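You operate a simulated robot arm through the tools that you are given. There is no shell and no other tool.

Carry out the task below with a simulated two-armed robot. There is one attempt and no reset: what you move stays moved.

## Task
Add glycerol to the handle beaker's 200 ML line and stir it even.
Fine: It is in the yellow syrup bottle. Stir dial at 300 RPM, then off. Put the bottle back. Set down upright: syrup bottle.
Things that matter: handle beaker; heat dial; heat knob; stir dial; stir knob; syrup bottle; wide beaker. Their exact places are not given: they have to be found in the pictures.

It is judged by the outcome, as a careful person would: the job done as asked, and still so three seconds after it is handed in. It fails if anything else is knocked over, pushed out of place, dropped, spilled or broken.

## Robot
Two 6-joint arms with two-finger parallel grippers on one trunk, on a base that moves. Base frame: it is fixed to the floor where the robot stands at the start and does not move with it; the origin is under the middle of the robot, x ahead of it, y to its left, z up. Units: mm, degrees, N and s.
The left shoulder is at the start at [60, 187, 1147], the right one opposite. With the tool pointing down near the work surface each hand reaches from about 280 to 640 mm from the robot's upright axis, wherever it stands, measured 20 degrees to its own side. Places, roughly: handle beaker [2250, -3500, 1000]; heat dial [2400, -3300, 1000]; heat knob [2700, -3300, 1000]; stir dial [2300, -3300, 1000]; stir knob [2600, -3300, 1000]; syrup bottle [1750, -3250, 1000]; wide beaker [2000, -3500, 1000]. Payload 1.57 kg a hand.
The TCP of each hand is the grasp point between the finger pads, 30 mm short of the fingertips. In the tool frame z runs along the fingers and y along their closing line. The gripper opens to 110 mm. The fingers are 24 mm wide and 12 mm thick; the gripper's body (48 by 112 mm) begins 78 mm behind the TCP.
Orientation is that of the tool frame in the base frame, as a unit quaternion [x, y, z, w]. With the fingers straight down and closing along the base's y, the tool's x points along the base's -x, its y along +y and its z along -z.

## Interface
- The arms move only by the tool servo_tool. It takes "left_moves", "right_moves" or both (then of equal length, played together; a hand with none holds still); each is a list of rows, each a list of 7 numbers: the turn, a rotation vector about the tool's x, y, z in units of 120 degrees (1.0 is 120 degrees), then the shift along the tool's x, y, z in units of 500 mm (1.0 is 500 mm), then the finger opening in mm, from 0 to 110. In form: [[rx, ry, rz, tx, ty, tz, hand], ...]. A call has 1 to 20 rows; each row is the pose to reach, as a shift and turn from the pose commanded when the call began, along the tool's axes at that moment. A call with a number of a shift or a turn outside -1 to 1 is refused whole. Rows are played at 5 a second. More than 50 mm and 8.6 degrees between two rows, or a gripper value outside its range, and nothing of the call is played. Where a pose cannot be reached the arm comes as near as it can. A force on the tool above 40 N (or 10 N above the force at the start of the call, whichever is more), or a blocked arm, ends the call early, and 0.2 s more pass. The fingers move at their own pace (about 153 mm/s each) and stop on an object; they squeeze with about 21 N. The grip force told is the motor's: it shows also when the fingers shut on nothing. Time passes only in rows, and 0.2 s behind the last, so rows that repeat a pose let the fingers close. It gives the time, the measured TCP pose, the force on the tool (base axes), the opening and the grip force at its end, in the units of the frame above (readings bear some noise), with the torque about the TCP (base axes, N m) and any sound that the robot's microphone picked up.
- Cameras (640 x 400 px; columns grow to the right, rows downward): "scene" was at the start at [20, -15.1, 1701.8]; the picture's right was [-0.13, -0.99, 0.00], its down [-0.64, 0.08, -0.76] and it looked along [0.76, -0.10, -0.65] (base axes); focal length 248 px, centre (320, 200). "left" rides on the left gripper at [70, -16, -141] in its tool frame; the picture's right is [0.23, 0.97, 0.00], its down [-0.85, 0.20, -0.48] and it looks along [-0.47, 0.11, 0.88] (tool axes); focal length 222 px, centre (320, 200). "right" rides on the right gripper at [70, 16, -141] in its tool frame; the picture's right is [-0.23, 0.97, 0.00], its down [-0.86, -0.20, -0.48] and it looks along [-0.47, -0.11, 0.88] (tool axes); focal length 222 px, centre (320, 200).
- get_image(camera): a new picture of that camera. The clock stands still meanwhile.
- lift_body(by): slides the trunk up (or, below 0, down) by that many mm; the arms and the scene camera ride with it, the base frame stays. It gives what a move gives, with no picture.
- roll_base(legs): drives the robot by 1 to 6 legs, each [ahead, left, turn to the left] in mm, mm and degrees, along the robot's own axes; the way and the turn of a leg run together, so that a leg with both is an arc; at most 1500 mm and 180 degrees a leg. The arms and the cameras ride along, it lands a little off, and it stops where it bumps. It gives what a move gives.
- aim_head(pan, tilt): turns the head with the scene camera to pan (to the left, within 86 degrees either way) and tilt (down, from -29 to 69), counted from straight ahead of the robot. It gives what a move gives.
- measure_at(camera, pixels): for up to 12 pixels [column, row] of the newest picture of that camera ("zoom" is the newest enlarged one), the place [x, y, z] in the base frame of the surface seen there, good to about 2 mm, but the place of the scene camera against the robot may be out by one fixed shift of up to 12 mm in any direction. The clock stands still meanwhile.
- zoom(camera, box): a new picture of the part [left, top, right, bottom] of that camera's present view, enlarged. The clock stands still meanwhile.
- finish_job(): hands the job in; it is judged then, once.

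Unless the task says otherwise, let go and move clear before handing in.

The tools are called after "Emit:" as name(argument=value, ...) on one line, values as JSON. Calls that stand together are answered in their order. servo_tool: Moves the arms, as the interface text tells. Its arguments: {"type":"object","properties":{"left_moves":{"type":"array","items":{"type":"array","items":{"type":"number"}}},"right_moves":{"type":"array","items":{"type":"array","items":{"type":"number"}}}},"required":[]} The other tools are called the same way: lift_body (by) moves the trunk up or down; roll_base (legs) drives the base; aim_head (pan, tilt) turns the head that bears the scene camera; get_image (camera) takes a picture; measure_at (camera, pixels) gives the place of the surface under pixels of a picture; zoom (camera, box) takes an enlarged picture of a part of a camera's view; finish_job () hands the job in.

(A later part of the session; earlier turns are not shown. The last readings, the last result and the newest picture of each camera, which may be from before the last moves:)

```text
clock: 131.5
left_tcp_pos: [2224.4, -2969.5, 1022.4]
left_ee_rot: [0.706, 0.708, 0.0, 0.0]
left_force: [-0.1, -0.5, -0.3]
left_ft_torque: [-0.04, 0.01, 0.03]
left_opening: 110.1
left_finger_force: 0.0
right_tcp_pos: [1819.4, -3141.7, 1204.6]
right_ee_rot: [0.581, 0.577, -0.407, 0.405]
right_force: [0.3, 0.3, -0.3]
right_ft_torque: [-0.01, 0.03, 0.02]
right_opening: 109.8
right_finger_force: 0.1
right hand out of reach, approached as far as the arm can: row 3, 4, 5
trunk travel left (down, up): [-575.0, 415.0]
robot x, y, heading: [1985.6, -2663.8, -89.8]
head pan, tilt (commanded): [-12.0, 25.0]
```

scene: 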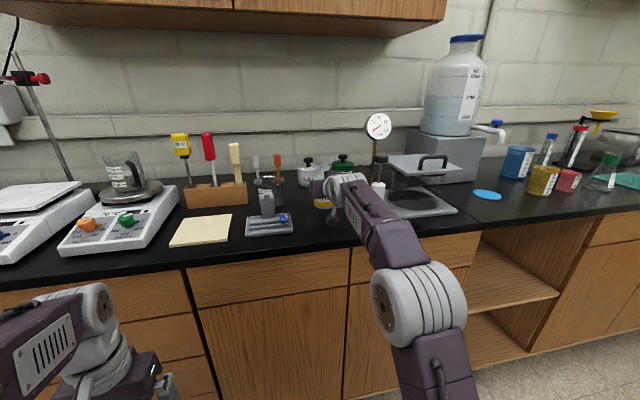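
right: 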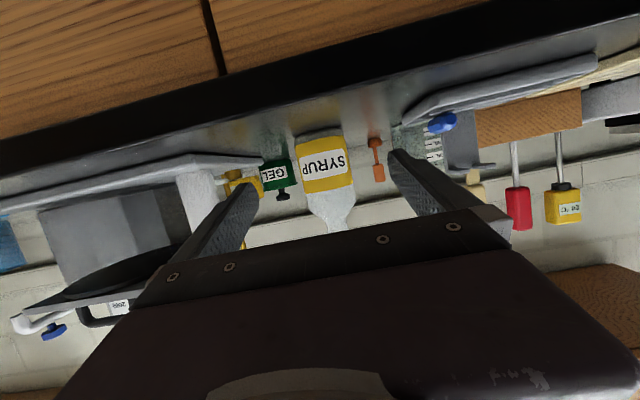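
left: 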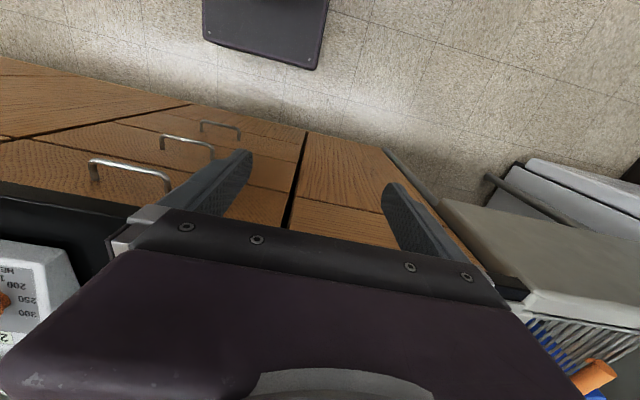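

Right hand is drawn in at z≈1205. I raise the left hand 100 mm and drive left ~170 mm and ahead 190 mm toward the dial.

Emit:
servo_tool(left_moves=[[0, 0, 0, 0, 0, -0.07, 110], [0, 0, 0, 0, 0, -0.14, 110], [0, 0, 0, 0, 0, -0.2, 110], [0, 0, 0, 0, 0, -0.2, 110]])

Emit:
roll_base(legs=[[0, 165, 0], [190, 0, -0.2]])

Emit:
aim_head(pan=15, tilt=35)

Emit:
get_image(camera="scene")

Emit:
get_image(camera="left")

```text
clock: 132.5
left_tcp_pos: [2224.2, -2970.6, 1123.9]
left_ee_rot: [0.707, 0.707, 0.0, 0.0]
left_force: [-0.7, -0.2, 0.5]
left_ft_torque: [0.01, 0.02, -0.01]
left_opening: 110.1
left_finger_force: 0.1
right_tcp_pos: [1821.5, -3142.1, 1201.6]
right_ee_rot: [0.58, 0.578, -0.407, 0.405]
right_force: [0.3, -0.9, -0.4]
right_ft_torque: [0.0, -0.01, 0.0]
right_opening: 110.0
right_finger_force: 0.0
trunk travel left (down, up): [-575.0, 415.0]
robot x, y, heading: [1983.8, -2660.4, -90.0]
head pan, tilt (commanded): [-12.0, 25.0]
```

```text
clock: 135.1
left_tcp_pos: [2387.7, -3165.7, 1123.5]
left_ee_rot: [0.708, 0.707, 0.001, 0.0]
left_force: [-0.3, 0.3, 0.4]
left_ft_torque: [0.01, -0.01, -0.03]
left_opening: 109.9
left_finger_force: 0.1
right_tcp_pos: [1984.2, -3336.6, 1202.7]
right_ee_rot: [0.581, 0.577, -0.408, 0.404]
right_force: [-0.3, -0.5, 0.1]
right_ft_torque: [0.02, 0.04, 0.05]
right_opening: 109.8
right_finger_force: 0.0
trunk travel left (down, up): [-575.0, 415.0]
robot x, y, heading: [2150.0, -2858.8, -90.2]
head pan, tilt (commanded): [-12.0, 25.0]
```

```text
clock: 136.0
left_tcp_pos: [2388.4, -3165.7, 1122.6]
left_ee_rot: [0.707, 0.707, 0.0, 0.0]
left_force: [-0.1, -0.8, -0.7]
left_ft_torque: [0.0, 0.0, 0.0]
left_opening: 109.9
left_finger_force: 0.1
right_tcp_pos: [1984.4, -3336.1, 1204.3]
right_ee_rot: [0.58, 0.577, -0.407, 0.405]
right_force: [-0.4, -0.1, 0.5]
right_ft_torque: [-0.02, 0.02, 0.0]
right_opening: 110.0
right_finger_force: 0.0
trunk travel left (down, up): [-575.0, 415.0]
robot x, y, heading: [2153.9, -2855.4, -90.2]
head pan, tilt (commanded): [15.0, 35.0]
```

```text
taken
```

scene: 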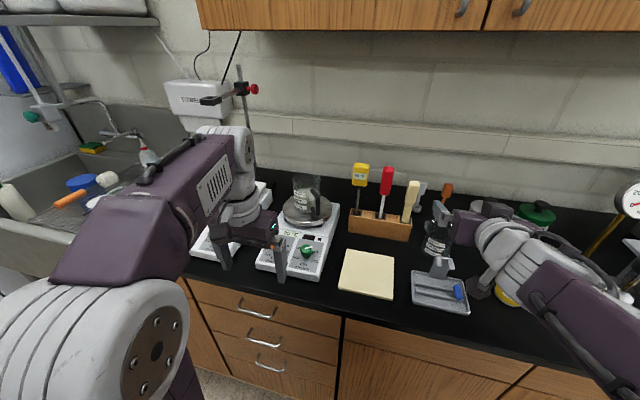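

```text
taken
```

left: 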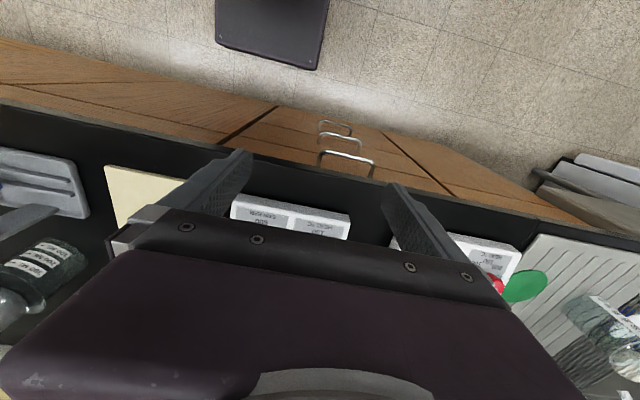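

The dial is visible at (306,250) in the scene. I zoom in there and measure it carefully.

Emit:
zoom(camera="scene", box=[282, 226, 330, 266])

```text
10.00 times, centred on (306, 246) of scene
```

zoom: 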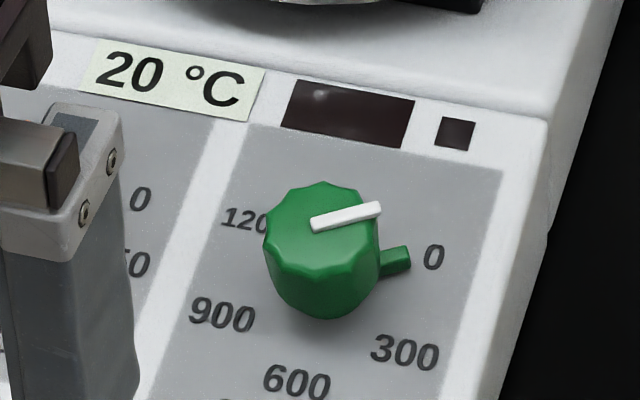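

Emit:
measure_at(camera="zoom", pixels=[[320, 225], [310, 190], [275, 230], [365, 230], [315, 265], [400, 258], [432, 257], [405, 352], [297, 383], [222, 315], [375, 208], [322, 300]])

```text
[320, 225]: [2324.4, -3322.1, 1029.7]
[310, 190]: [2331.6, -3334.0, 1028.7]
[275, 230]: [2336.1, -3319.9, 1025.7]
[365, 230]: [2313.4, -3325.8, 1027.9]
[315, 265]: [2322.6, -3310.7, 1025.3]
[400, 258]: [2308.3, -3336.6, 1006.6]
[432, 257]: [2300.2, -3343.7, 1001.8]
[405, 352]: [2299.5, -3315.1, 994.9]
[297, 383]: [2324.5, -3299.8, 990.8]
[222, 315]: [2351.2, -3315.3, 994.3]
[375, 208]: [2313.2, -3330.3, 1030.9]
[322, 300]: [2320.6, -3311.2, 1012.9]
```

The dial's scale centre is near (2325,-3328) on the panel (scene frame); 0 sits ~33° above right, 300 ~27° below right, so 0→300 is about 60° clockwise. I bring the left hand to hover over the knob along its axis (tilted 14°), fingers at 60 mm.

Emit:
servo_tool(left_moves=[[-0.0039, -0.0296, 0.0311, -0.0664, -0.0293, 0.0106, 90], [-0.0078, -0.0593, 0.0622, -0.1328, -0.0585, 0.0212, 75], [-0.0117, -0.0889, 0.0933, -0.1992, -0.0878, 0.0318, 60], [-0.0156, -0.1185, 0.1244, -0.2656, -0.117, 0.0424, 60], [-0.0156, -0.1185, 0.1244, -0.2656, -0.117, 0.0424, 60]])

Emit:
get_image(camera="left")

Emit:
zoom(camera="scene", box=[260, 200, 356, 280])

```text
clock: 137.2
left_tcp_pos: [2328.3, -3295.7, 1102.1]
left_ee_rot: [0.788, 0.603, -0.076, 0.1]
left_force: [-0.5, -0.4, -0.3]
left_ft_torque: [0.0, 0.02, 0.02]
left_opening: 59.8
left_finger_force: 0.1
right_tcp_pos: [1984.9, -3335.7, 1203.7]
right_ee_rot: [0.581, 0.576, -0.408, 0.404]
right_force: [-0.5, -0.2, 0.2]
right_ft_torque: [-0.01, 0.02, 0.01]
right_opening: 110.0
right_finger_force: 0.1
trunk travel left (down, up): [-575.0, 415.0]
robot x, y, heading: [2152.4, -2855.8, -90.0]
head pan, tilt (commanded): [15.0, 35.0]
```

```text
taken
```

left: 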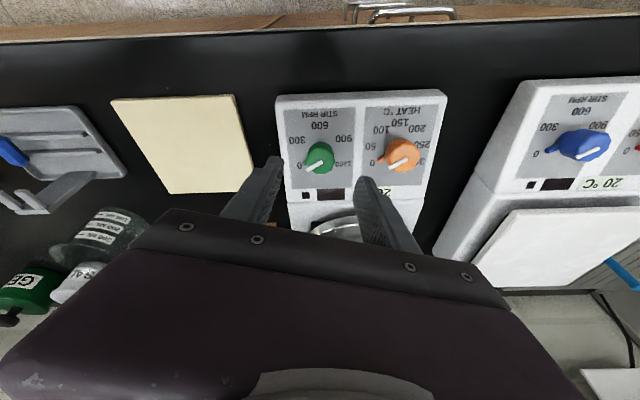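

```text
5.00 times, centred on (308, 240) of scene
```

zoom: 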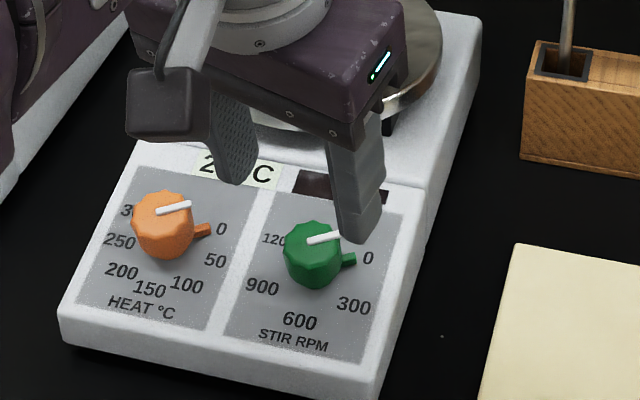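

By the camera geometry the knob top should appear at (319,159) if the tool axis is aligned; it appears at about (320,157). I zoom and measure with the hand camera to refine.

Emit:
zoom(camera="left", box=[270, 90, 370, 200])

Emit:
measure_at(camera="left", pixels=[[320, 158], [315, 165], [325, 150], [310, 158], [330, 160], [318, 148], [322, 168], [308, 168], [299, 138], [318, 124], [343, 140], [300, 165]])

```text
3.64 times, centred on (320, 145) of left
```

zoom: 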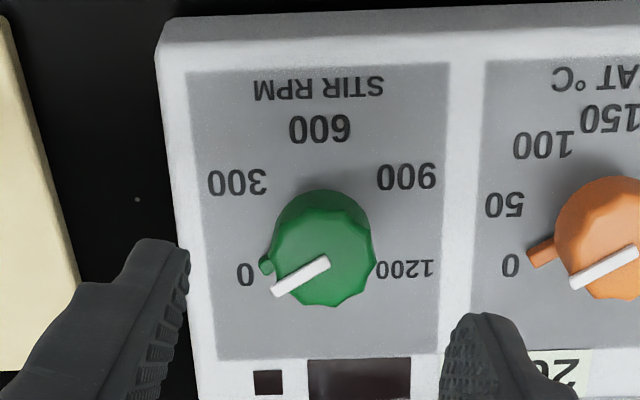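

```text
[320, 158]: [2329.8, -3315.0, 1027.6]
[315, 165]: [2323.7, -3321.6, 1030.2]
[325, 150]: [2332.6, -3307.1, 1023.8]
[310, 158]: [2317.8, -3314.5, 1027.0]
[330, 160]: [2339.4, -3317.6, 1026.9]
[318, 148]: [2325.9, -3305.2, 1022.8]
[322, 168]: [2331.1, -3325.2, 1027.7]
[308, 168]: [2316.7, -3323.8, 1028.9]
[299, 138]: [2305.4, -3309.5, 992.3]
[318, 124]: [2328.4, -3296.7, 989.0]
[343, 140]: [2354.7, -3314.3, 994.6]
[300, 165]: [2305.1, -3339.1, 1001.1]
```

Hand-camera readings put the knob top centre at about (2329.5,-3317.5,1028), so I correct 3 mm and descend 59 mm along the axis with fingers open at 60 mm.

Emit:
servo_tool(left_moves=[[0, 0, 0, -0.0051, 0.0035, 0.03, 60], [0, 0, 0, -0.0051, 0.0035, 0.06, 60], [0, 0, 0, -0.0051, 0.0035, 0.09, 60], [0, 0, 0, -0.0051, 0.0035, 0.1195, 60], [0, 0, 0, -0.0051, 0.0035, 0.1195, 60]])

Emit:
get_image(camera="left")

Emit:
zoom(camera="scene", box=[270, 210, 350, 270])

```text
clock: 138.4
left_tcp_pos: [2332.5, -3314.3, 1044.8]
left_ee_rot: [0.787, 0.604, -0.076, 0.099]
left_force: [0.5, -0.5, -0.5]
left_ft_torque: [-0.05, 0.0, 0.0]
left_opening: 60.0
left_finger_force: 0.0
right_tcp_pos: [1983.6, -3336.2, 1202.4]
right_ee_rot: [0.581, 0.577, -0.408, 0.405]
right_force: [0.6, -0.1, 0.1]
right_ft_torque: [-0.02, -0.02, -0.01]
right_opening: 110.2
right_finger_force: 0.1
trunk travel left (down, up): [-575.0, 415.0]
robot x, y, heading: [2150.9, -2847.1, -90.1]
head pan, tilt (commanded): [15.0, 35.0]
```

```text
taken
```

left: 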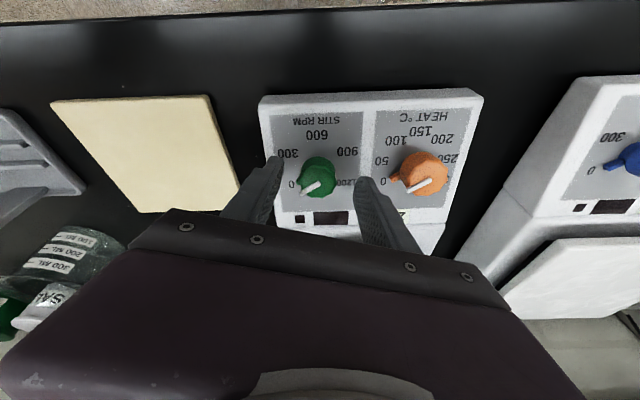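

```text
6.67 times, centred on (310, 240) of scene
```

zoom: 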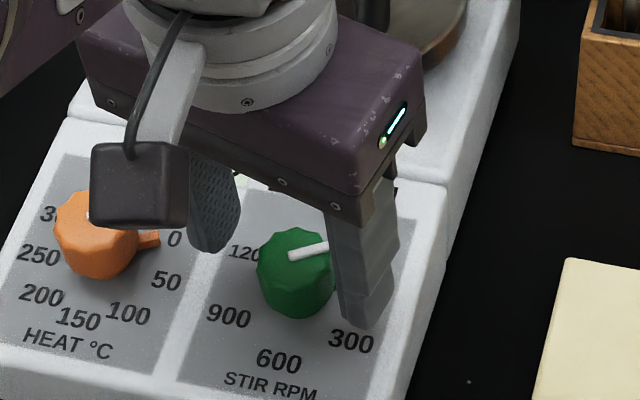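

The knob now sits between the fingers. I zoom the hand view to check centring before closing.

Emit:
zoom(camera="left", box=[256, 110, 384, 230])

Emit:
measure_at(camera="left", pixels=[[318, 178], [318, 170], [318, 163], [318, 188], [308, 180], [330, 178], [325, 190], [312, 168], [328, 168]])

```text
3.33 times, centred on (320, 170) of left
```

zoom: 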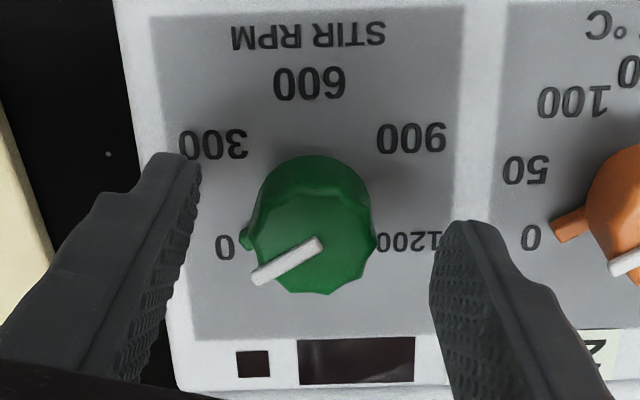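

```text
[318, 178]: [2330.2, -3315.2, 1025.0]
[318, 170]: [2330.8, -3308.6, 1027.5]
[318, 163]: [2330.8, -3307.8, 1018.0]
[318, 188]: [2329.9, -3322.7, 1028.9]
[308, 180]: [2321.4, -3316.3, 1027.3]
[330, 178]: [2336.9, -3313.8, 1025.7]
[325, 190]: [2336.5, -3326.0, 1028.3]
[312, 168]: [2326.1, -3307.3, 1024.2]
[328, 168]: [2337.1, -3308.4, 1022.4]
```

The knob top (centre ≈ zoom (312,246)) is centred between the finger pads and on the tool axis. I close the fingers on it.

Emit:
servo_tool(left_moves=[[0, 0, 0, 0, 0, 0, 45], [0, 0, 0, 0, 0, 0, 35], [0, 0, 0, 0, 0, 0, 20], [0, 0, 0, 0, 0, 0, 15], [0, 0, 0, 0, 0, 0, 15]])

Emit:
zoom(camera="left", box=[256, 110, 384, 230])

Emit:
zoom(camera="scene", box=[270, 210, 350, 270])

```text
clock: 139.6
left_tcp_pos: [2329.6, -3313.0, 1045.4]
left_ee_rot: [0.788, 0.603, -0.075, 0.098]
left_force: [-8.6, 3.8, -5.8]
left_ft_torque: [0.2, 0.9, -0.21]
left_opening: 28.6
left_finger_force: 38.3
right_tcp_pos: [1982.2, -3335.8, 1202.4]
right_ee_rot: [0.581, 0.576, -0.408, 0.405]
right_force: [0.8, 0.1, 0.1]
right_ft_torque: [0.01, 0.0, -0.04]
right_opening: 110.2
right_finger_force: 0.0
trunk travel left (down, up): [-575.0, 415.0]
robot x, y, heading: [2152.3, -2852.7, -90.2]
head pan, tilt (commanded): [15.0, 35.0]
```

```text
3.33 times, centred on (320, 170) of left
```

zoom: 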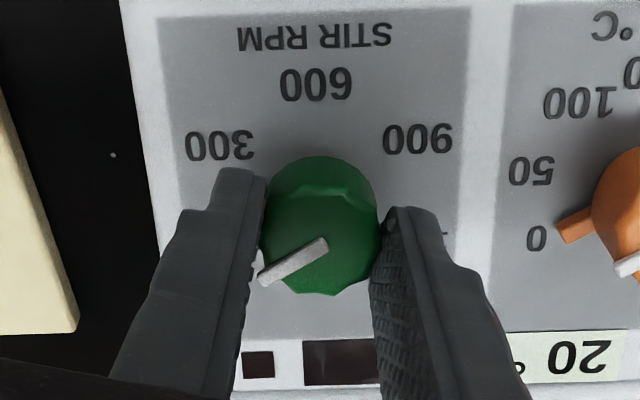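

```text
6.67 times, centred on (310, 240) of scene
```

zoom: 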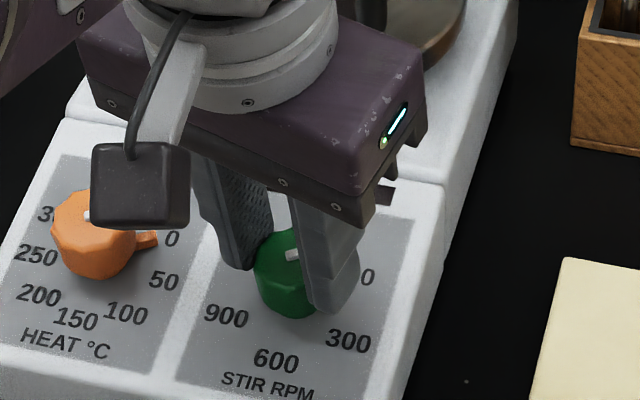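

Gripped at 28.6 mm with a small side load (-8.6 N in x). I turn the knob clockwise 60° in steps, easing 1 mm toward -x.

Emit:
servo_tool(left_moves=[[0, 0, 0.0625, 0, -0.002, 0, 15], [0, 0, 0.125, 0, -0.002, 0, 15], [0, 0, 0.1875, 0, -0.002, 0, 15], [0, 0, 0.25, 0, -0.002, 0, 15], [0, 0, 0.3125, 0, -0.002, 0, 15], [0, 0, 0.375, 0, -0.002, 0, 15], [0, 0, 0.4375, 0, -0.002, 0, 15], [0, 0, 0.5, 0, -0.002, 0, 15], [0, 0, 0.5, 0, -0.002, 0, 15]])

Emit:
zoom(camera="left", box=[256, 110, 384, 230])

Emit:
zoom(camera="scene", box=[270, 210, 350, 270])

```text
clock: 141.6
left_tcp_pos: [2330.5, -3313.6, 1045.5]
left_ee_rot: [0.984, 0.128, -0.017, 0.124]
left_force: [1.0, 6.4, 2.5]
left_ft_torque: [0.48, 1.04, -0.22]
left_opening: 29.2
left_finger_force: 38.4
right_tcp_pos: [1983.6, -3335.2, 1204.0]
right_ee_rot: [0.581, 0.575, -0.41, 0.404]
right_force: [0.1, -0.1, -0.2]
right_ft_torque: [-0.01, 0.0, 0.01]
right_opening: 110.2
right_finger_force: 0.0
trunk travel left (down, up): [-575.0, 415.0]
robot x, y, heading: [2155.5, -2857.7, -90.0]
head pan, tilt (commanded): [15.0, 35.0]
```

```text
3.33 times, centred on (320, 170) of left
```

zoom: 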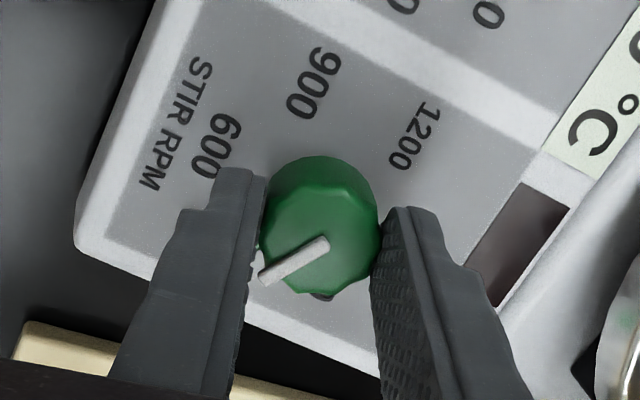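

```text
6.67 times, centred on (310, 240) of scene
```

zoom: 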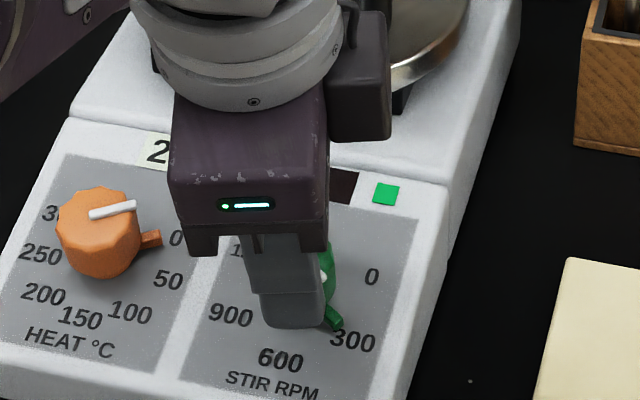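

The knob turned with the fingers (mark unchanged relative to the pads), the indicator square lit green, and the lever points toward 300. I zoom in to check the pointer against the 300 mark.

Emit:
zoom(camera="scene", box=[294, 236, 334, 261])

Emit:
zoom(camera="scene", box=[284, 160, 340, 230])

```text
16.00 times, centred on (314, 248) of scene
```

zoom: 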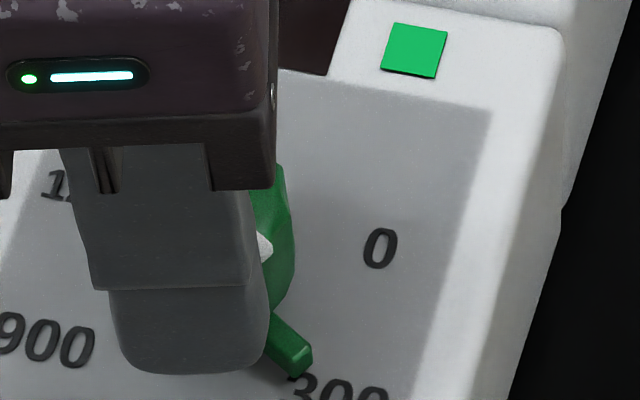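

```text
5.71 times, centred on (312, 195) of scene
```

zoom: 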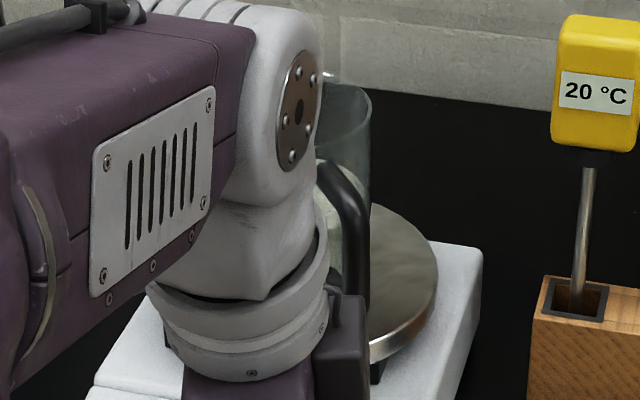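

The wrist hides the beaker, so I open the fingers and lift off along the axis to read the dial and see the stirring.

Emit:
servo_tool(left_moves=[[0, 0, 0, 0, 0, 0, 45], [0, 0, 0, 0, 0, 0, 60], [0, 0, 0, 0, 0, -0.04, 60], [0, 0, 0, 0, 0, -0.1, 60], [0, 0, 0, 0, 0, -0.16, 60]])

Emit:
get_image(camera="left")

Emit:
get_image(camera="scene")

```text
clock: 142.8
left_tcp_pos: [2329.1, -3295.5, 1122.2]
left_ee_rot: [0.984, 0.129, -0.015, 0.123]
left_force: [0.7, 0.3, 0.1]
left_ft_torque: [0.02, 0.01, 0.0]
left_opening: 60.1
left_finger_force: 0.0
right_tcp_pos: [1983.5, -3337.5, 1202.7]
right_ee_rot: [0.581, 0.577, -0.408, 0.404]
right_force: [-0.4, 0.4, -0.3]
right_ft_torque: [0.0, -0.01, -0.03]
right_opening: 110.0
right_finger_force: 0.2
trunk travel left (down, up): [-575.0, 415.0]
robot x, y, heading: [2153.2, -2853.6, -90.1]
head pan, tilt (commanded): [15.0, 35.0]
```

```text
taken
```

left: 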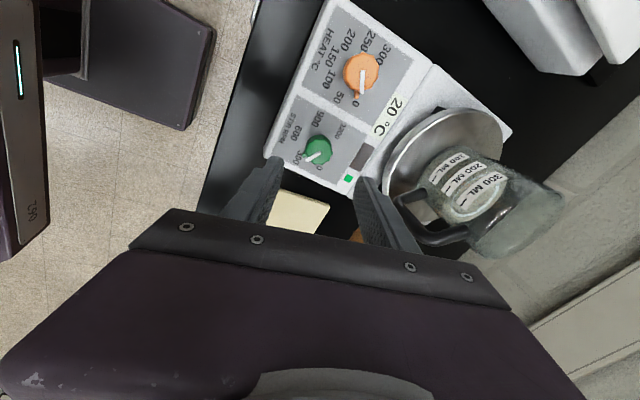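

```text
taken
```

scene: 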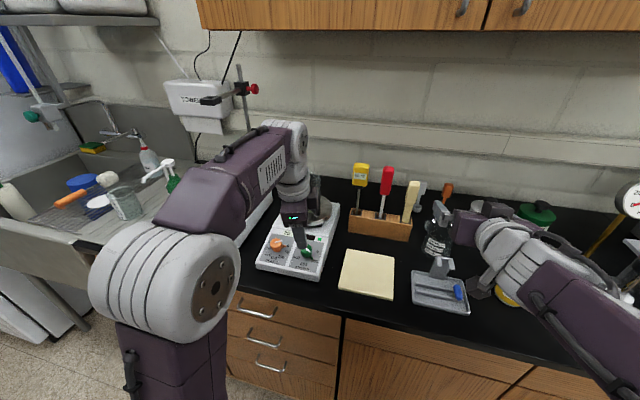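

Nice: the left hand camera sees both the dial (318,150) and the beaker (470,195). I zoom in on each.

Emit:
zoom(camera="left", box=[270, 105, 370, 195])

Emit:
zoom(camera="left", box=[390, 110, 580, 260])

```text
4.44 times, centred on (320, 150) of left
```

zoom: 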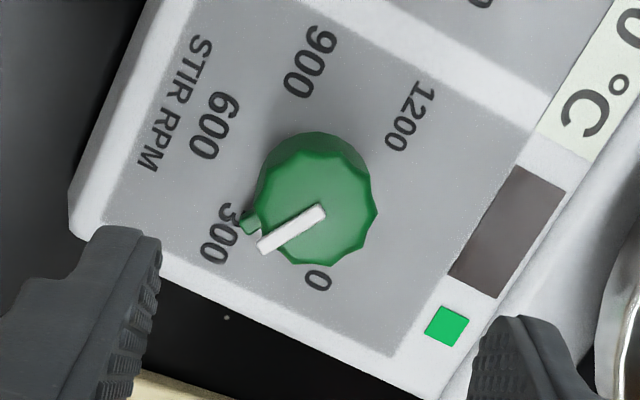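

```text
2.67 times, centred on (485, 185) of left
```

zoom: 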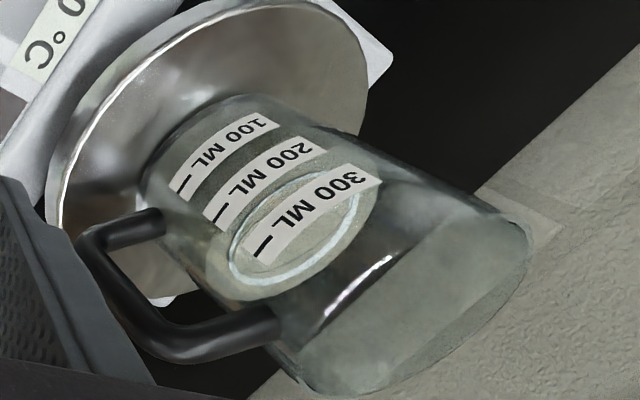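

The pointer lever is at the 300 text, the green light is on. I wait 4 s and watch the mixture.

Emit:
servo_tool(left_moves=[[0, 0, 0, 0, 0, 0, 60], [0, 0, 0, 0, 0, 0, 60], [0, 0, 0, 0, 0, 0, 60], [0, 0, 0, 0, 0, 0, 60], [0, 0, 0, 0, 0, 0, 60], [0, 0, 0, 0, 0, 0, 60], [0, 0, 0, 0, 0, 0, 60], [0, 0, 0, 0, 0, 0, 60], [0, 0, 0, 0, 0, 0, 60], [0, 0, 0, 0, 0, 0, 60], [0, 0, 0, 0, 0, 0, 60], [0, 0, 0, 0, 0, 0, 60], [0, 0, 0, 0, 0, 0, 60], [0, 0, 0, 0, 0, 0, 60], [0, 0, 0, 0, 0, 0, 60], [0, 0, 0, 0, 0, 0, 60], [0, 0, 0, 0, 0, 0, 60], [0, 0, 0, 0, 0, 0, 60], [0, 0, 0, 0, 0, 0, 60], [0, 0, 0, 0, 0, 0, 60]])

Emit:
zoom(camera="left", box=[390, 110, 580, 260])

Emit:
zoom(camera="left", box=[270, 105, 370, 195])

```text
clock: 147.0
left_tcp_pos: [2330.2, -3297.3, 1121.8]
left_ee_rot: [0.984, 0.129, -0.015, 0.124]
left_force: [-0.3, 0.4, -0.2]
left_ft_torque: [-0.02, -0.02, 0.03]
left_opening: 60.1
left_finger_force: 0.0
right_tcp_pos: [1984.3, -3336.9, 1204.4]
right_ee_rot: [0.581, 0.576, -0.409, 0.404]
right_force: [0.4, -0.5, -1.0]
right_ft_torque: [0.03, -0.02, -0.02]
right_opening: 110.0
right_finger_force: 0.0
trunk travel left (down, up): [-575.0, 415.0]
robot x, y, heading: [2150.7, -2859.4, -90.1]
head pan, tilt (commanded): [15.0, 35.0]
```

```text
2.67 times, centred on (485, 185) of left
```

zoom: 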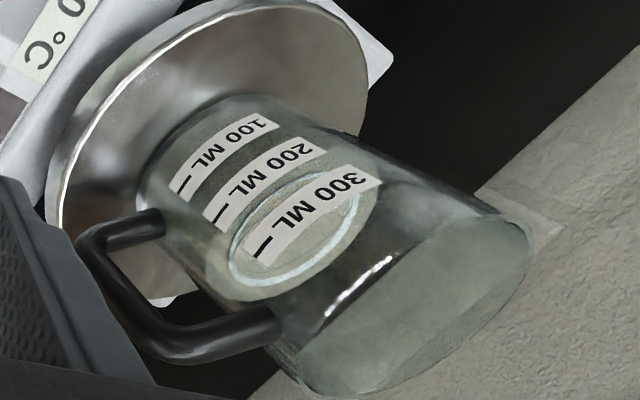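

```text
4.44 times, centred on (320, 150) of left
```

zoom: 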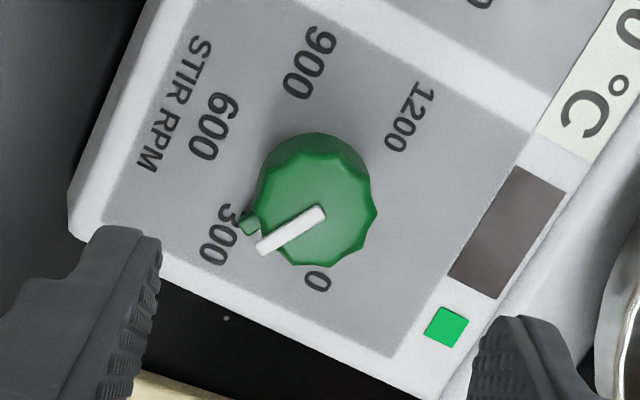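

A bright ring (swirl) is on the liquid surface, so it is stirring. I keep waiting and compare pictures for evenness.

Emit:
servo_tool(left_moves=[[0, 0, 0, 0, 0, 0, 60], [0, 0, 0, 0, 0, 0, 60], [0, 0, 0, 0, 0, 0, 60], [0, 0, 0, 0, 0, 0, 60], [0, 0, 0, 0, 0, 0, 60], [0, 0, 0, 0, 0, 0, 60], [0, 0, 0, 0, 0, 0, 60], [0, 0, 0, 0, 0, 0, 60], [0, 0, 0, 0, 0, 0, 60], [0, 0, 0, 0, 0, 0, 60], [0, 0, 0, 0, 0, 0, 60], [0, 0, 0, 0, 0, 0, 60], [0, 0, 0, 0, 0, 0, 60], [0, 0, 0, 0, 0, 0, 60], [0, 0, 0, 0, 0, 0, 60], [0, 0, 0, 0, 0, 0, 60], [0, 0, 0, 0, 0, 0, 60], [0, 0, 0, 0, 0, 0, 60], [0, 0, 0, 0, 0, 0, 60], [0, 0, 0, 0, 0, 0, 60]])

Emit:
servo_tool(left_moves=[[0, 0, 0, 0, 0, 0, 60], [0, 0, 0, 0, 0, 0, 60], [0, 0, 0, 0, 0, 0, 60], [0, 0, 0, 0, 0, 0, 60], [0, 0, 0, 0, 0, 0, 60], [0, 0, 0, 0, 0, 0, 60], [0, 0, 0, 0, 0, 0, 60], [0, 0, 0, 0, 0, 0, 60], [0, 0, 0, 0, 0, 0, 60], [0, 0, 0, 0, 0, 0, 60], [0, 0, 0, 0, 0, 0, 60], [0, 0, 0, 0, 0, 0, 60], [0, 0, 0, 0, 0, 0, 60], [0, 0, 0, 0, 0, 0, 60], [0, 0, 0, 0, 0, 0, 60], [0, 0, 0, 0, 0, 0, 60], [0, 0, 0, 0, 0, 0, 60], [0, 0, 0, 0, 0, 0, 60], [0, 0, 0, 0, 0, 0, 60], [0, 0, 0, 0, 0, 0, 60]])

Emit:
zoom(camera="left", box=[410, 130, 530, 225])

```text
clock: 151.2
left_tcp_pos: [2329.4, -3296.7, 1121.4]
left_ee_rot: [0.984, 0.129, -0.016, 0.124]
left_force: [-0.1, 0.2, 0.5]
left_ft_torque: [0.03, -0.05, -0.03]
left_opening: 60.0
left_finger_force: 0.0
right_tcp_pos: [1983.2, -3336.5, 1203.0]
right_ee_rot: [0.581, 0.577, -0.407, 0.404]
right_force: [-0.8, 0.6, -0.7]
right_ft_torque: [0.02, 0.0, 0.01]
right_opening: 110.0
right_finger_force: 0.0
trunk travel left (down, up): [-575.0, 415.0]
robot x, y, heading: [2154.6, -2855.6, -90.2]
head pan, tilt (commanded): [15.0, 35.0]
```

```text
clock: 155.4
left_tcp_pos: [2330.0, -3297.2, 1121.5]
left_ee_rot: [0.984, 0.129, -0.017, 0.124]
left_force: [0.0, 0.2, 0.0]
left_ft_torque: [-0.01, 0.01, -0.03]
left_opening: 59.9
left_finger_force: 0.1
right_tcp_pos: [1983.9, -3336.9, 1203.4]
right_ee_rot: [0.582, 0.576, -0.408, 0.404]
right_force: [-0.4, 0.4, 0.1]
right_ft_torque: [0.0, 0.01, -0.03]
right_opening: 109.8
right_finger_force: 0.1
trunk travel left (down, up): [-575.0, 415.0]
robot x, y, heading: [2147.8, -2854.2, -90.0]
head pan, tilt (commanded): [15.0, 35.0]
```

```text
4.21 times, centred on (470, 178) of left
```

zoom: 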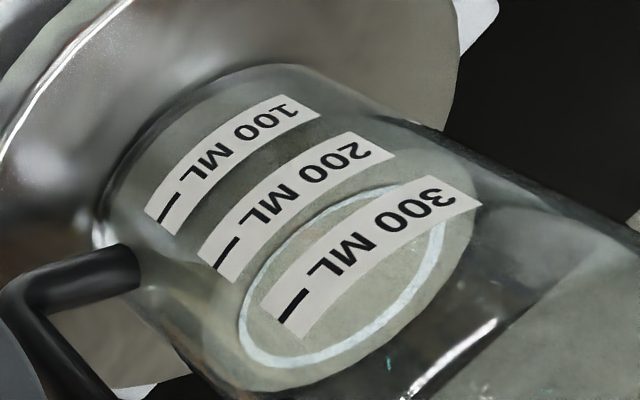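

The mixture looks grey-green and fairly uniform. I move the left hand aside (up and toward +x) to get an unobstructed scene view of the beaker while it stirs on.

Emit:
servo_tool(left_moves=[[0, 0, 0, 0, 0, -0.06, 60], [0, 0, 0, 0, 0, -0.12, 60], [0, 0, 0, 0.073, 0.0195, -0.12, 60], [0, 0, 0, 0.145, 0.039, -0.12, 60], [0, 0, 0, 0.218, 0.0585, -0.12, 60], [0, 0, 0, 0.29, 0.078, -0.12, 60], [0, 0, 0, 0.29, 0.078, -0.12, 60]])

Emit:
get_image(camera="scene")

```text
clock: 157.0
left_tcp_pos: [2478.5, -3280.3, 1183.1]
left_ee_rot: [0.984, 0.129, -0.016, 0.124]
left_force: [0.1, -0.6, -0.4]
left_ft_torque: [-0.03, -0.01, 0.03]
left_opening: 60.1
left_finger_force: 0.1
right_tcp_pos: [1981.7, -3336.6, 1201.7]
right_ee_rot: [0.581, 0.576, -0.408, 0.405]
right_force: [-0.3, 0.2, -0.2]
right_ft_torque: [-0.05, -0.05, 0.04]
right_opening: 110.2
right_finger_force: 0.1
trunk travel left (down, up): [-575.0, 415.0]
robot x, y, heading: [2153.2, -2855.3, -90.2]
head pan, tilt (commanded): [15.0, 35.0]
```

```text
taken
```

scene: 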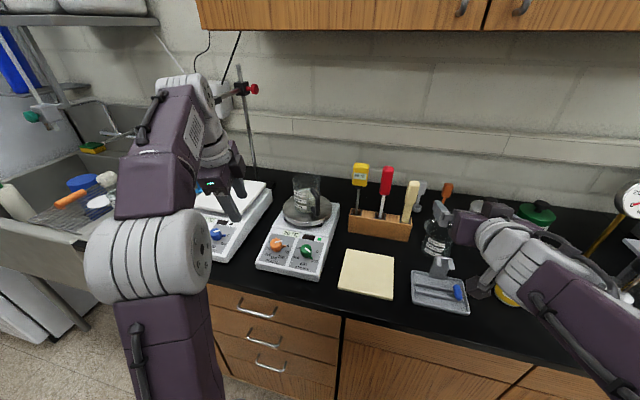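

Emit:
zoom(camera="scene", box=[284, 172, 332, 222])

Emit:
zoom(camera="scene", box=[260, 225, 340, 275])

```text
8.00 times, centred on (308, 197) of scene
```

zoom: 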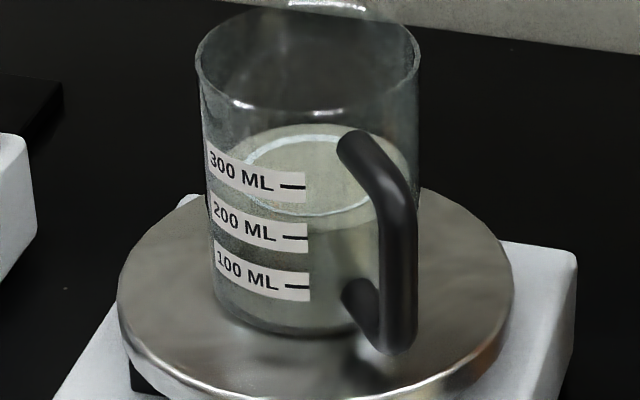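

```text
8.00 times, centred on (300, 250) of scene
```

zoom: 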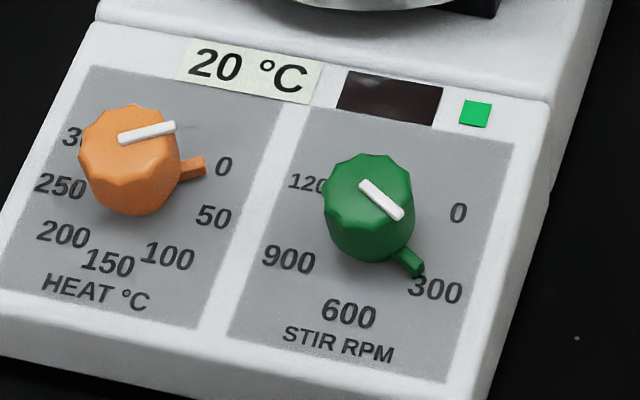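

Dial lever points straight at 300 and the swirl ring shows on the surface; the liquid now looks paler and more uniform. I wait 8 s more and compare the colour.

Emit:
servo_tool(left_moves=[[0, 0, 0, 0, 0, 0, 60], [0, 0, 0, 0, 0, 0, 60], [0, 0, 0, 0, 0, 0, 60], [0, 0, 0, 0, 0, 0, 60], [0, 0, 0, 0, 0, 0, 60], [0, 0, 0, 0, 0, 0, 60], [0, 0, 0, 0, 0, 0, 60], [0, 0, 0, 0, 0, 0, 60], [0, 0, 0, 0, 0, 0, 60], [0, 0, 0, 0, 0, 0, 60], [0, 0, 0, 0, 0, 0, 60], [0, 0, 0, 0, 0, 0, 60], [0, 0, 0, 0, 0, 0, 60], [0, 0, 0, 0, 0, 0, 60], [0, 0, 0, 0, 0, 0, 60], [0, 0, 0, 0, 0, 0, 60], [0, 0, 0, 0, 0, 0, 60], [0, 0, 0, 0, 0, 0, 60], [0, 0, 0, 0, 0, 0, 60], [0, 0, 0, 0, 0, 0, 60]])

Emit:
zoom(camera="scene", box=[284, 172, 332, 222])

Emit:
servo_tool(left_moves=[[0, 0, 0, 0, 0, 0, 60], [0, 0, 0, 0, 0, 0, 60], [0, 0, 0, 0, 0, 0, 60], [0, 0, 0, 0, 0, 0, 60], [0, 0, 0, 0, 0, 0, 60], [0, 0, 0, 0, 0, 0, 60], [0, 0, 0, 0, 0, 0, 60], [0, 0, 0, 0, 0, 0, 60], [0, 0, 0, 0, 0, 0, 60], [0, 0, 0, 0, 0, 0, 60], [0, 0, 0, 0, 0, 0, 60], [0, 0, 0, 0, 0, 0, 60], [0, 0, 0, 0, 0, 0, 60], [0, 0, 0, 0, 0, 0, 60], [0, 0, 0, 0, 0, 0, 60], [0, 0, 0, 0, 0, 0, 60], [0, 0, 0, 0, 0, 0, 60], [0, 0, 0, 0, 0, 0, 60], [0, 0, 0, 0, 0, 0, 60], [0, 0, 0, 0, 0, 0, 60]])

Emit:
zoom(camera="scene", box=[284, 172, 332, 222])

```text
clock: 161.2
left_tcp_pos: [2479.4, -3281.6, 1182.5]
left_ee_rot: [0.984, 0.13, -0.015, 0.124]
left_force: [-0.2, -0.3, 0.3]
left_ft_torque: [-0.01, 0.0, 0.01]
left_opening: 59.8
left_finger_force: 0.0
right_tcp_pos: [1983.8, -3336.2, 1201.4]
right_ee_rot: [0.581, 0.577, -0.408, 0.405]
right_force: [-0.1, -0.5, -1.1]
right_ft_torque: [0.02, 0.0, 0.02]
right_opening: 110.1
right_finger_force: 0.0
trunk travel left (down, up): [-575.0, 415.0]
robot x, y, heading: [2151.3, -2852.8, -90.1]
head pan, tilt (commanded): [15.0, 35.0]
```

```text
8.00 times, centred on (308, 197) of scene
```

zoom: 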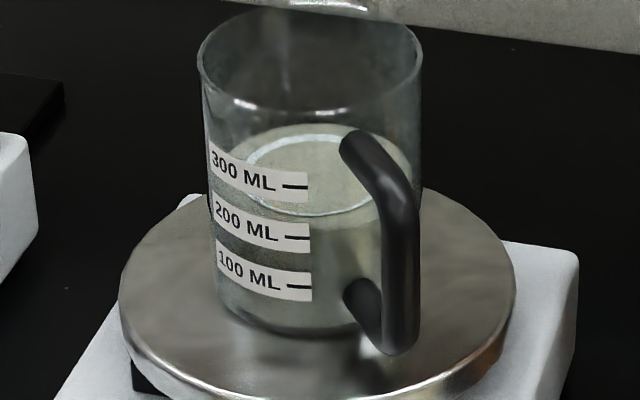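

```text
clock: 165.4
left_tcp_pos: [2478.8, -3281.0, 1181.2]
left_ee_rot: [0.984, 0.129, -0.015, 0.125]
left_force: [-0.9, 0.1, -0.2]
left_ft_torque: [0.02, -0.02, 0.01]
left_opening: 60.2
left_finger_force: 0.1
right_tcp_pos: [1983.5, -3335.9, 1203.2]
right_ee_rot: [0.581, 0.577, -0.408, 0.404]
right_force: [0.7, 0.3, 0.8]
right_ft_torque: [-0.02, -0.02, 0.01]
right_opening: 110.0
right_finger_force: 0.0
trunk travel left (down, up): [-575.0, 415.0]
robot x, y, heading: [2153.1, -2851.9, -90.1]
head pan, tilt (commanded): [15.0, 35.0]
```

```text
8.00 times, centred on (308, 197) of scene
```

zoom: 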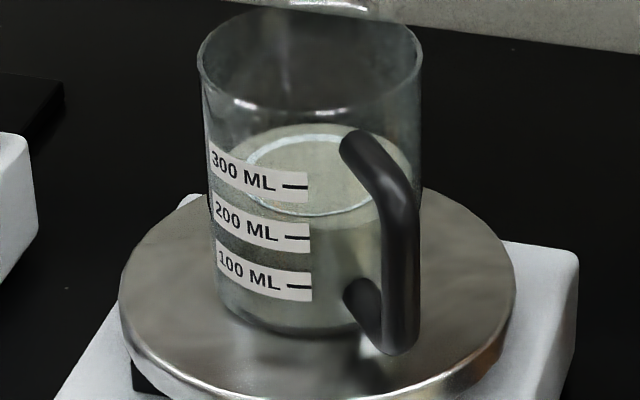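

The picture has hardly changed between t=161 and 165. To be safe I stir about 12 s more before switching off.

Emit:
servo_tool(left_moves=[[0, 0, 0, 0, 0, 0, 60], [0, 0, 0, 0, 0, 0, 60], [0, 0, 0, 0, 0, 0, 60], [0, 0, 0, 0, 0, 0, 60], [0, 0, 0, 0, 0, 0, 60], [0, 0, 0, 0, 0, 0, 60], [0, 0, 0, 0, 0, 0, 60], [0, 0, 0, 0, 0, 0, 60], [0, 0, 0, 0, 0, 0, 60], [0, 0, 0, 0, 0, 0, 60], [0, 0, 0, 0, 0, 0, 60], [0, 0, 0, 0, 0, 0, 60], [0, 0, 0, 0, 0, 0, 60], [0, 0, 0, 0, 0, 0, 60], [0, 0, 0, 0, 0, 0, 60], [0, 0, 0, 0, 0, 0, 60], [0, 0, 0, 0, 0, 0, 60], [0, 0, 0, 0, 0, 0, 60], [0, 0, 0, 0, 0, 0, 60], [0, 0, 0, 0, 0, 0, 60]])

Emit:
servo_tool(left_moves=[[0, 0, 0, 0, 0, 0, 60], [0, 0, 0, 0, 0, 0, 60], [0, 0, 0, 0, 0, 0, 60], [0, 0, 0, 0, 0, 0, 60], [0, 0, 0, 0, 0, 0, 60], [0, 0, 0, 0, 0, 0, 60], [0, 0, 0, 0, 0, 0, 60], [0, 0, 0, 0, 0, 0, 60], [0, 0, 0, 0, 0, 0, 60], [0, 0, 0, 0, 0, 0, 60], [0, 0, 0, 0, 0, 0, 60], [0, 0, 0, 0, 0, 0, 60], [0, 0, 0, 0, 0, 0, 60], [0, 0, 0, 0, 0, 0, 60], [0, 0, 0, 0, 0, 0, 60], [0, 0, 0, 0, 0, 0, 60], [0, 0, 0, 0, 0, 0, 60], [0, 0, 0, 0, 0, 0, 60], [0, 0, 0, 0, 0, 0, 60], [0, 0, 0, 0, 0, 0, 60]])

Emit:
servo_tool(left_moves=[[0, 0, 0, 0, 0, 0, 60], [0, 0, 0, 0, 0, 0, 60], [0, 0, 0, 0, 0, 0, 60], [0, 0, 0, 0, 0, 0, 60], [0, 0, 0, 0, 0, 0, 60], [0, 0, 0, 0, 0, 0, 60], [0, 0, 0, 0, 0, 0, 60], [0, 0, 0, 0, 0, 0, 60], [0, 0, 0, 0, 0, 0, 60], [0, 0, 0, 0, 0, 0, 60], [0, 0, 0, 0, 0, 0, 60], [0, 0, 0, 0, 0, 0, 60], [0, 0, 0, 0, 0, 0, 60], [0, 0, 0, 0, 0, 0, 60], [0, 0, 0, 0, 0, 0, 60], [0, 0, 0, 0, 0, 0, 60], [0, 0, 0, 0, 0, 0, 60], [0, 0, 0, 0, 0, 0, 60], [0, 0, 0, 0, 0, 0, 60], [0, 0, 0, 0, 0, 0, 60]])

Emit:
zoom(camera="scene", box=[284, 172, 332, 222])

```text
clock: 169.6
left_tcp_pos: [2479.5, -3281.1, 1181.6]
left_ee_rot: [0.984, 0.129, -0.016, 0.125]
left_force: [-0.5, 0.3, -1.0]
left_ft_torque: [0.0, -0.01, -0.01]
left_opening: 60.0
left_finger_force: 0.0
right_tcp_pos: [1983.9, -3336.4, 1202.3]
right_ee_rot: [0.582, 0.576, -0.408, 0.404]
right_force: [0.1, 0.0, -0.8]
right_ft_torque: [-0.01, -0.01, 0.0]
right_opening: 110.3
right_finger_force: 0.1
trunk travel left (down, up): [-575.0, 415.0]
robot x, y, heading: [2153.7, -2852.5, -90.1]
head pan, tilt (commanded): [15.0, 35.0]
```

```text
clock: 173.8
left_tcp_pos: [2480.2, -3280.7, 1182.2]
left_ee_rot: [0.984, 0.129, -0.016, 0.124]
left_force: [0.4, -0.3, -1.0]
left_ft_torque: [0.0, -0.03, 0.03]
left_opening: 59.9
left_finger_force: 0.0
right_tcp_pos: [1983.7, -3336.9, 1202.6]
right_ee_rot: [0.581, 0.576, -0.408, 0.405]
right_force: [-0.2, 0.0, 0.3]
right_ft_torque: [-0.01, 0.01, -0.01]
right_opening: 109.7
right_finger_force: 0.1
trunk travel left (down, up): [-575.0, 415.0]
robot x, y, heading: [2152.1, -2856.7, -90.1]
head pan, tilt (commanded): [15.0, 35.0]
```

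```text
clock: 178.0
left_tcp_pos: [2479.2, -3280.8, 1181.6]
left_ee_rot: [0.984, 0.129, -0.016, 0.124]
left_force: [0.3, -0.4, 0.4]
left_ft_torque: [-0.02, -0.02, -0.03]
left_opening: 60.0
left_finger_force: 0.0
right_tcp_pos: [1984.0, -3338.1, 1203.2]
right_ee_rot: [0.581, 0.577, -0.408, 0.405]
right_force: [0.7, 0.2, -1.1]
right_ft_torque: [-0.01, -0.01, -0.02]
right_opening: 110.1
right_finger_force: 0.0
trunk travel left (down, up): [-575.0, 415.0]
robot x, y, heading: [2151.6, -2856.8, -90.3]
head pan, tilt (commanded): [15.0, 35.0]
```

```text
8.00 times, centred on (308, 197) of scene
```

zoom: 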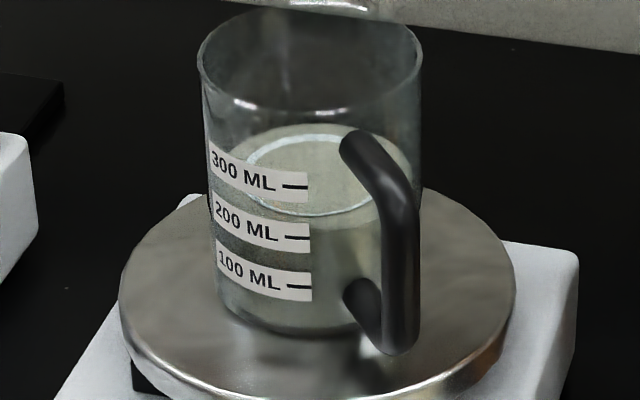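

Colour is stable and even after ~36 s of stirring. I bring the left hand back over the dial to switch it off.

Emit:
servo_tool(left_moves=[[0, 0, 0, -0.073, -0.0195, 0, 60], [0, 0, 0, -0.145, -0.039, 0, 60], [0, 0, 0, -0.218, -0.0585, 0, 60], [0, 0, 0, -0.29, -0.078, 0, 60], [0, 0, 0, -0.29, -0.078, 0.06, 60], [0, 0, 0, -0.29, -0.078, 0.12, 60], [0, 0, 0, -0.29, -0.078, 0.12, 60]])

Emit:
get_image(camera="left")

Emit:
zoom(camera="left", box=[270, 105, 370, 195])

```text
clock: 179.6
left_tcp_pos: [2328.1, -3294.9, 1121.1]
left_ee_rot: [0.984, 0.129, -0.015, 0.124]
left_force: [-0.1, 0.9, 0.1]
left_ft_torque: [0.06, 0.02, -0.01]
left_opening: 60.2
left_finger_force: 0.0
right_tcp_pos: [1982.9, -3336.5, 1203.6]
right_ee_rot: [0.581, 0.577, -0.407, 0.405]
right_force: [-0.1, 0.5, 0.1]
right_ft_torque: [-0.02, 0.02, 0.0]
right_opening: 110.1
right_finger_force: 0.0
trunk travel left (down, up): [-575.0, 415.0]
robot x, y, heading: [2153.3, -2856.6, -90.0]
head pan, tilt (commanded): [15.0, 35.0]
```

```text
taken
```

left: 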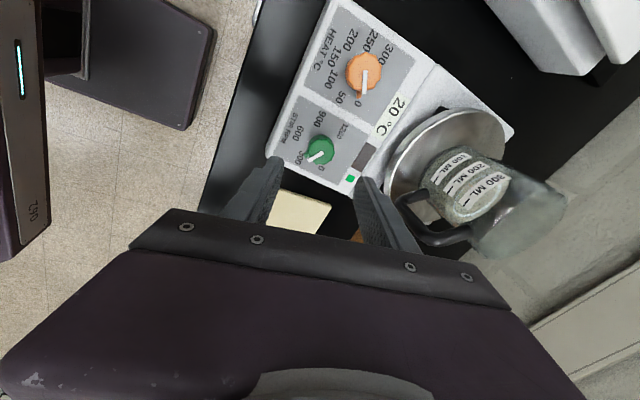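

```text
4.44 times, centred on (320, 150) of left
```

zoom: 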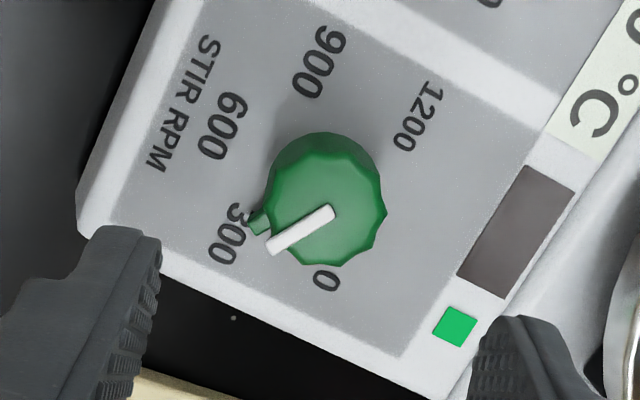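

The hand is over the knob again (top centre ~2.5 mm off along the closing line). I correct that and descend 79 mm, fingers at 60.

Emit:
servo_tool(left_moves=[[0, 0, 0, 0.002, 0.005, 0.04, 60], [0, 0, 0, 0.002, 0.005, 0.08, 60], [0, 0, 0, 0.002, 0.005, 0.12, 60], [0, 0, 0, 0.002, 0.005, 0.158, 60], [0, 0, 0, 0.002, 0.005, 0.158, 60]])

Emit:
zoom(camera="left", box=[256, 110, 384, 230])

```text
clock: 180.8
left_tcp_pos: [2332.9, -3316.9, 1044.9]
left_ee_rot: [0.984, 0.129, -0.015, 0.125]
left_force: [-0.4, 0.2, -0.9]
left_ft_torque: [0.0, 0.0, -0.03]
left_opening: 60.2
left_finger_force: 0.1
right_tcp_pos: [1983.7, -3335.1, 1203.3]
right_ee_rot: [0.58, 0.577, -0.407, 0.405]
right_force: [0.3, -0.4, 0.1]
right_ft_torque: [0.03, -0.01, 0.0]
right_opening: 109.9
right_finger_force: 0.0
trunk travel left (down, up): [-575.0, 415.0]
robot x, y, heading: [2154.6, -2853.5, -89.8]
head pan, tilt (commanded): [15.0, 35.0]
```

```text
3.33 times, centred on (320, 170) of left
```

zoom: 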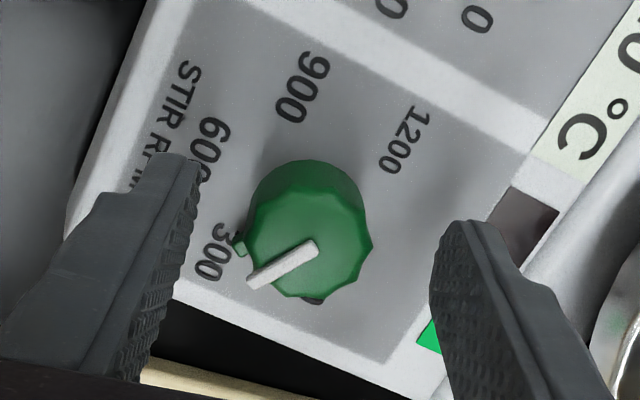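

Knob centre is at column ~308 versus the finger middle ~316; I shift 1.5 mm and close the fingers.

Emit:
servo_tool(left_moves=[[0, 0, 0, 0, -0.003, 0, 60], [0, 0, 0, 0, -0.003, 0, 45], [0, 0, 0, 0, -0.003, 0, 35], [0, 0, 0, 0, -0.003, 0, 20], [0, 0, 0, 0, -0.003, 0, 15], [0, 0, 0, 0, -0.003, 0, 15]])

Emit:
zoom(camera="left", box=[256, 110, 384, 230])

```text
clock: 182.2
left_tcp_pos: [2332.2, -3313.9, 1045.1]
left_ee_rot: [0.984, 0.129, -0.015, 0.122]
left_force: [-2.1, 6.7, -7.7]
left_ft_torque: [0.73, 0.37, -0.12]
left_opening: 28.9
left_finger_force: 38.7
right_tcp_pos: [1983.3, -3336.3, 1203.0]
right_ee_rot: [0.582, 0.576, -0.408, 0.404]
right_force: [0.1, -0.2, -1.3]
right_ft_torque: [0.0, 0.0, -0.04]
right_opening: 109.9
right_finger_force: 0.1
trunk travel left (down, up): [-575.0, 415.0]
robot x, y, heading: [2151.3, -2857.1, -90.1]
head pan, tilt (commanded): [15.0, 35.0]
```

```text
3.33 times, centred on (320, 170) of left
```

zoom: 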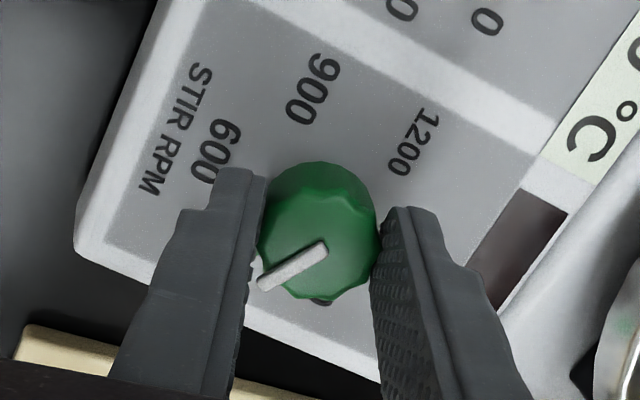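

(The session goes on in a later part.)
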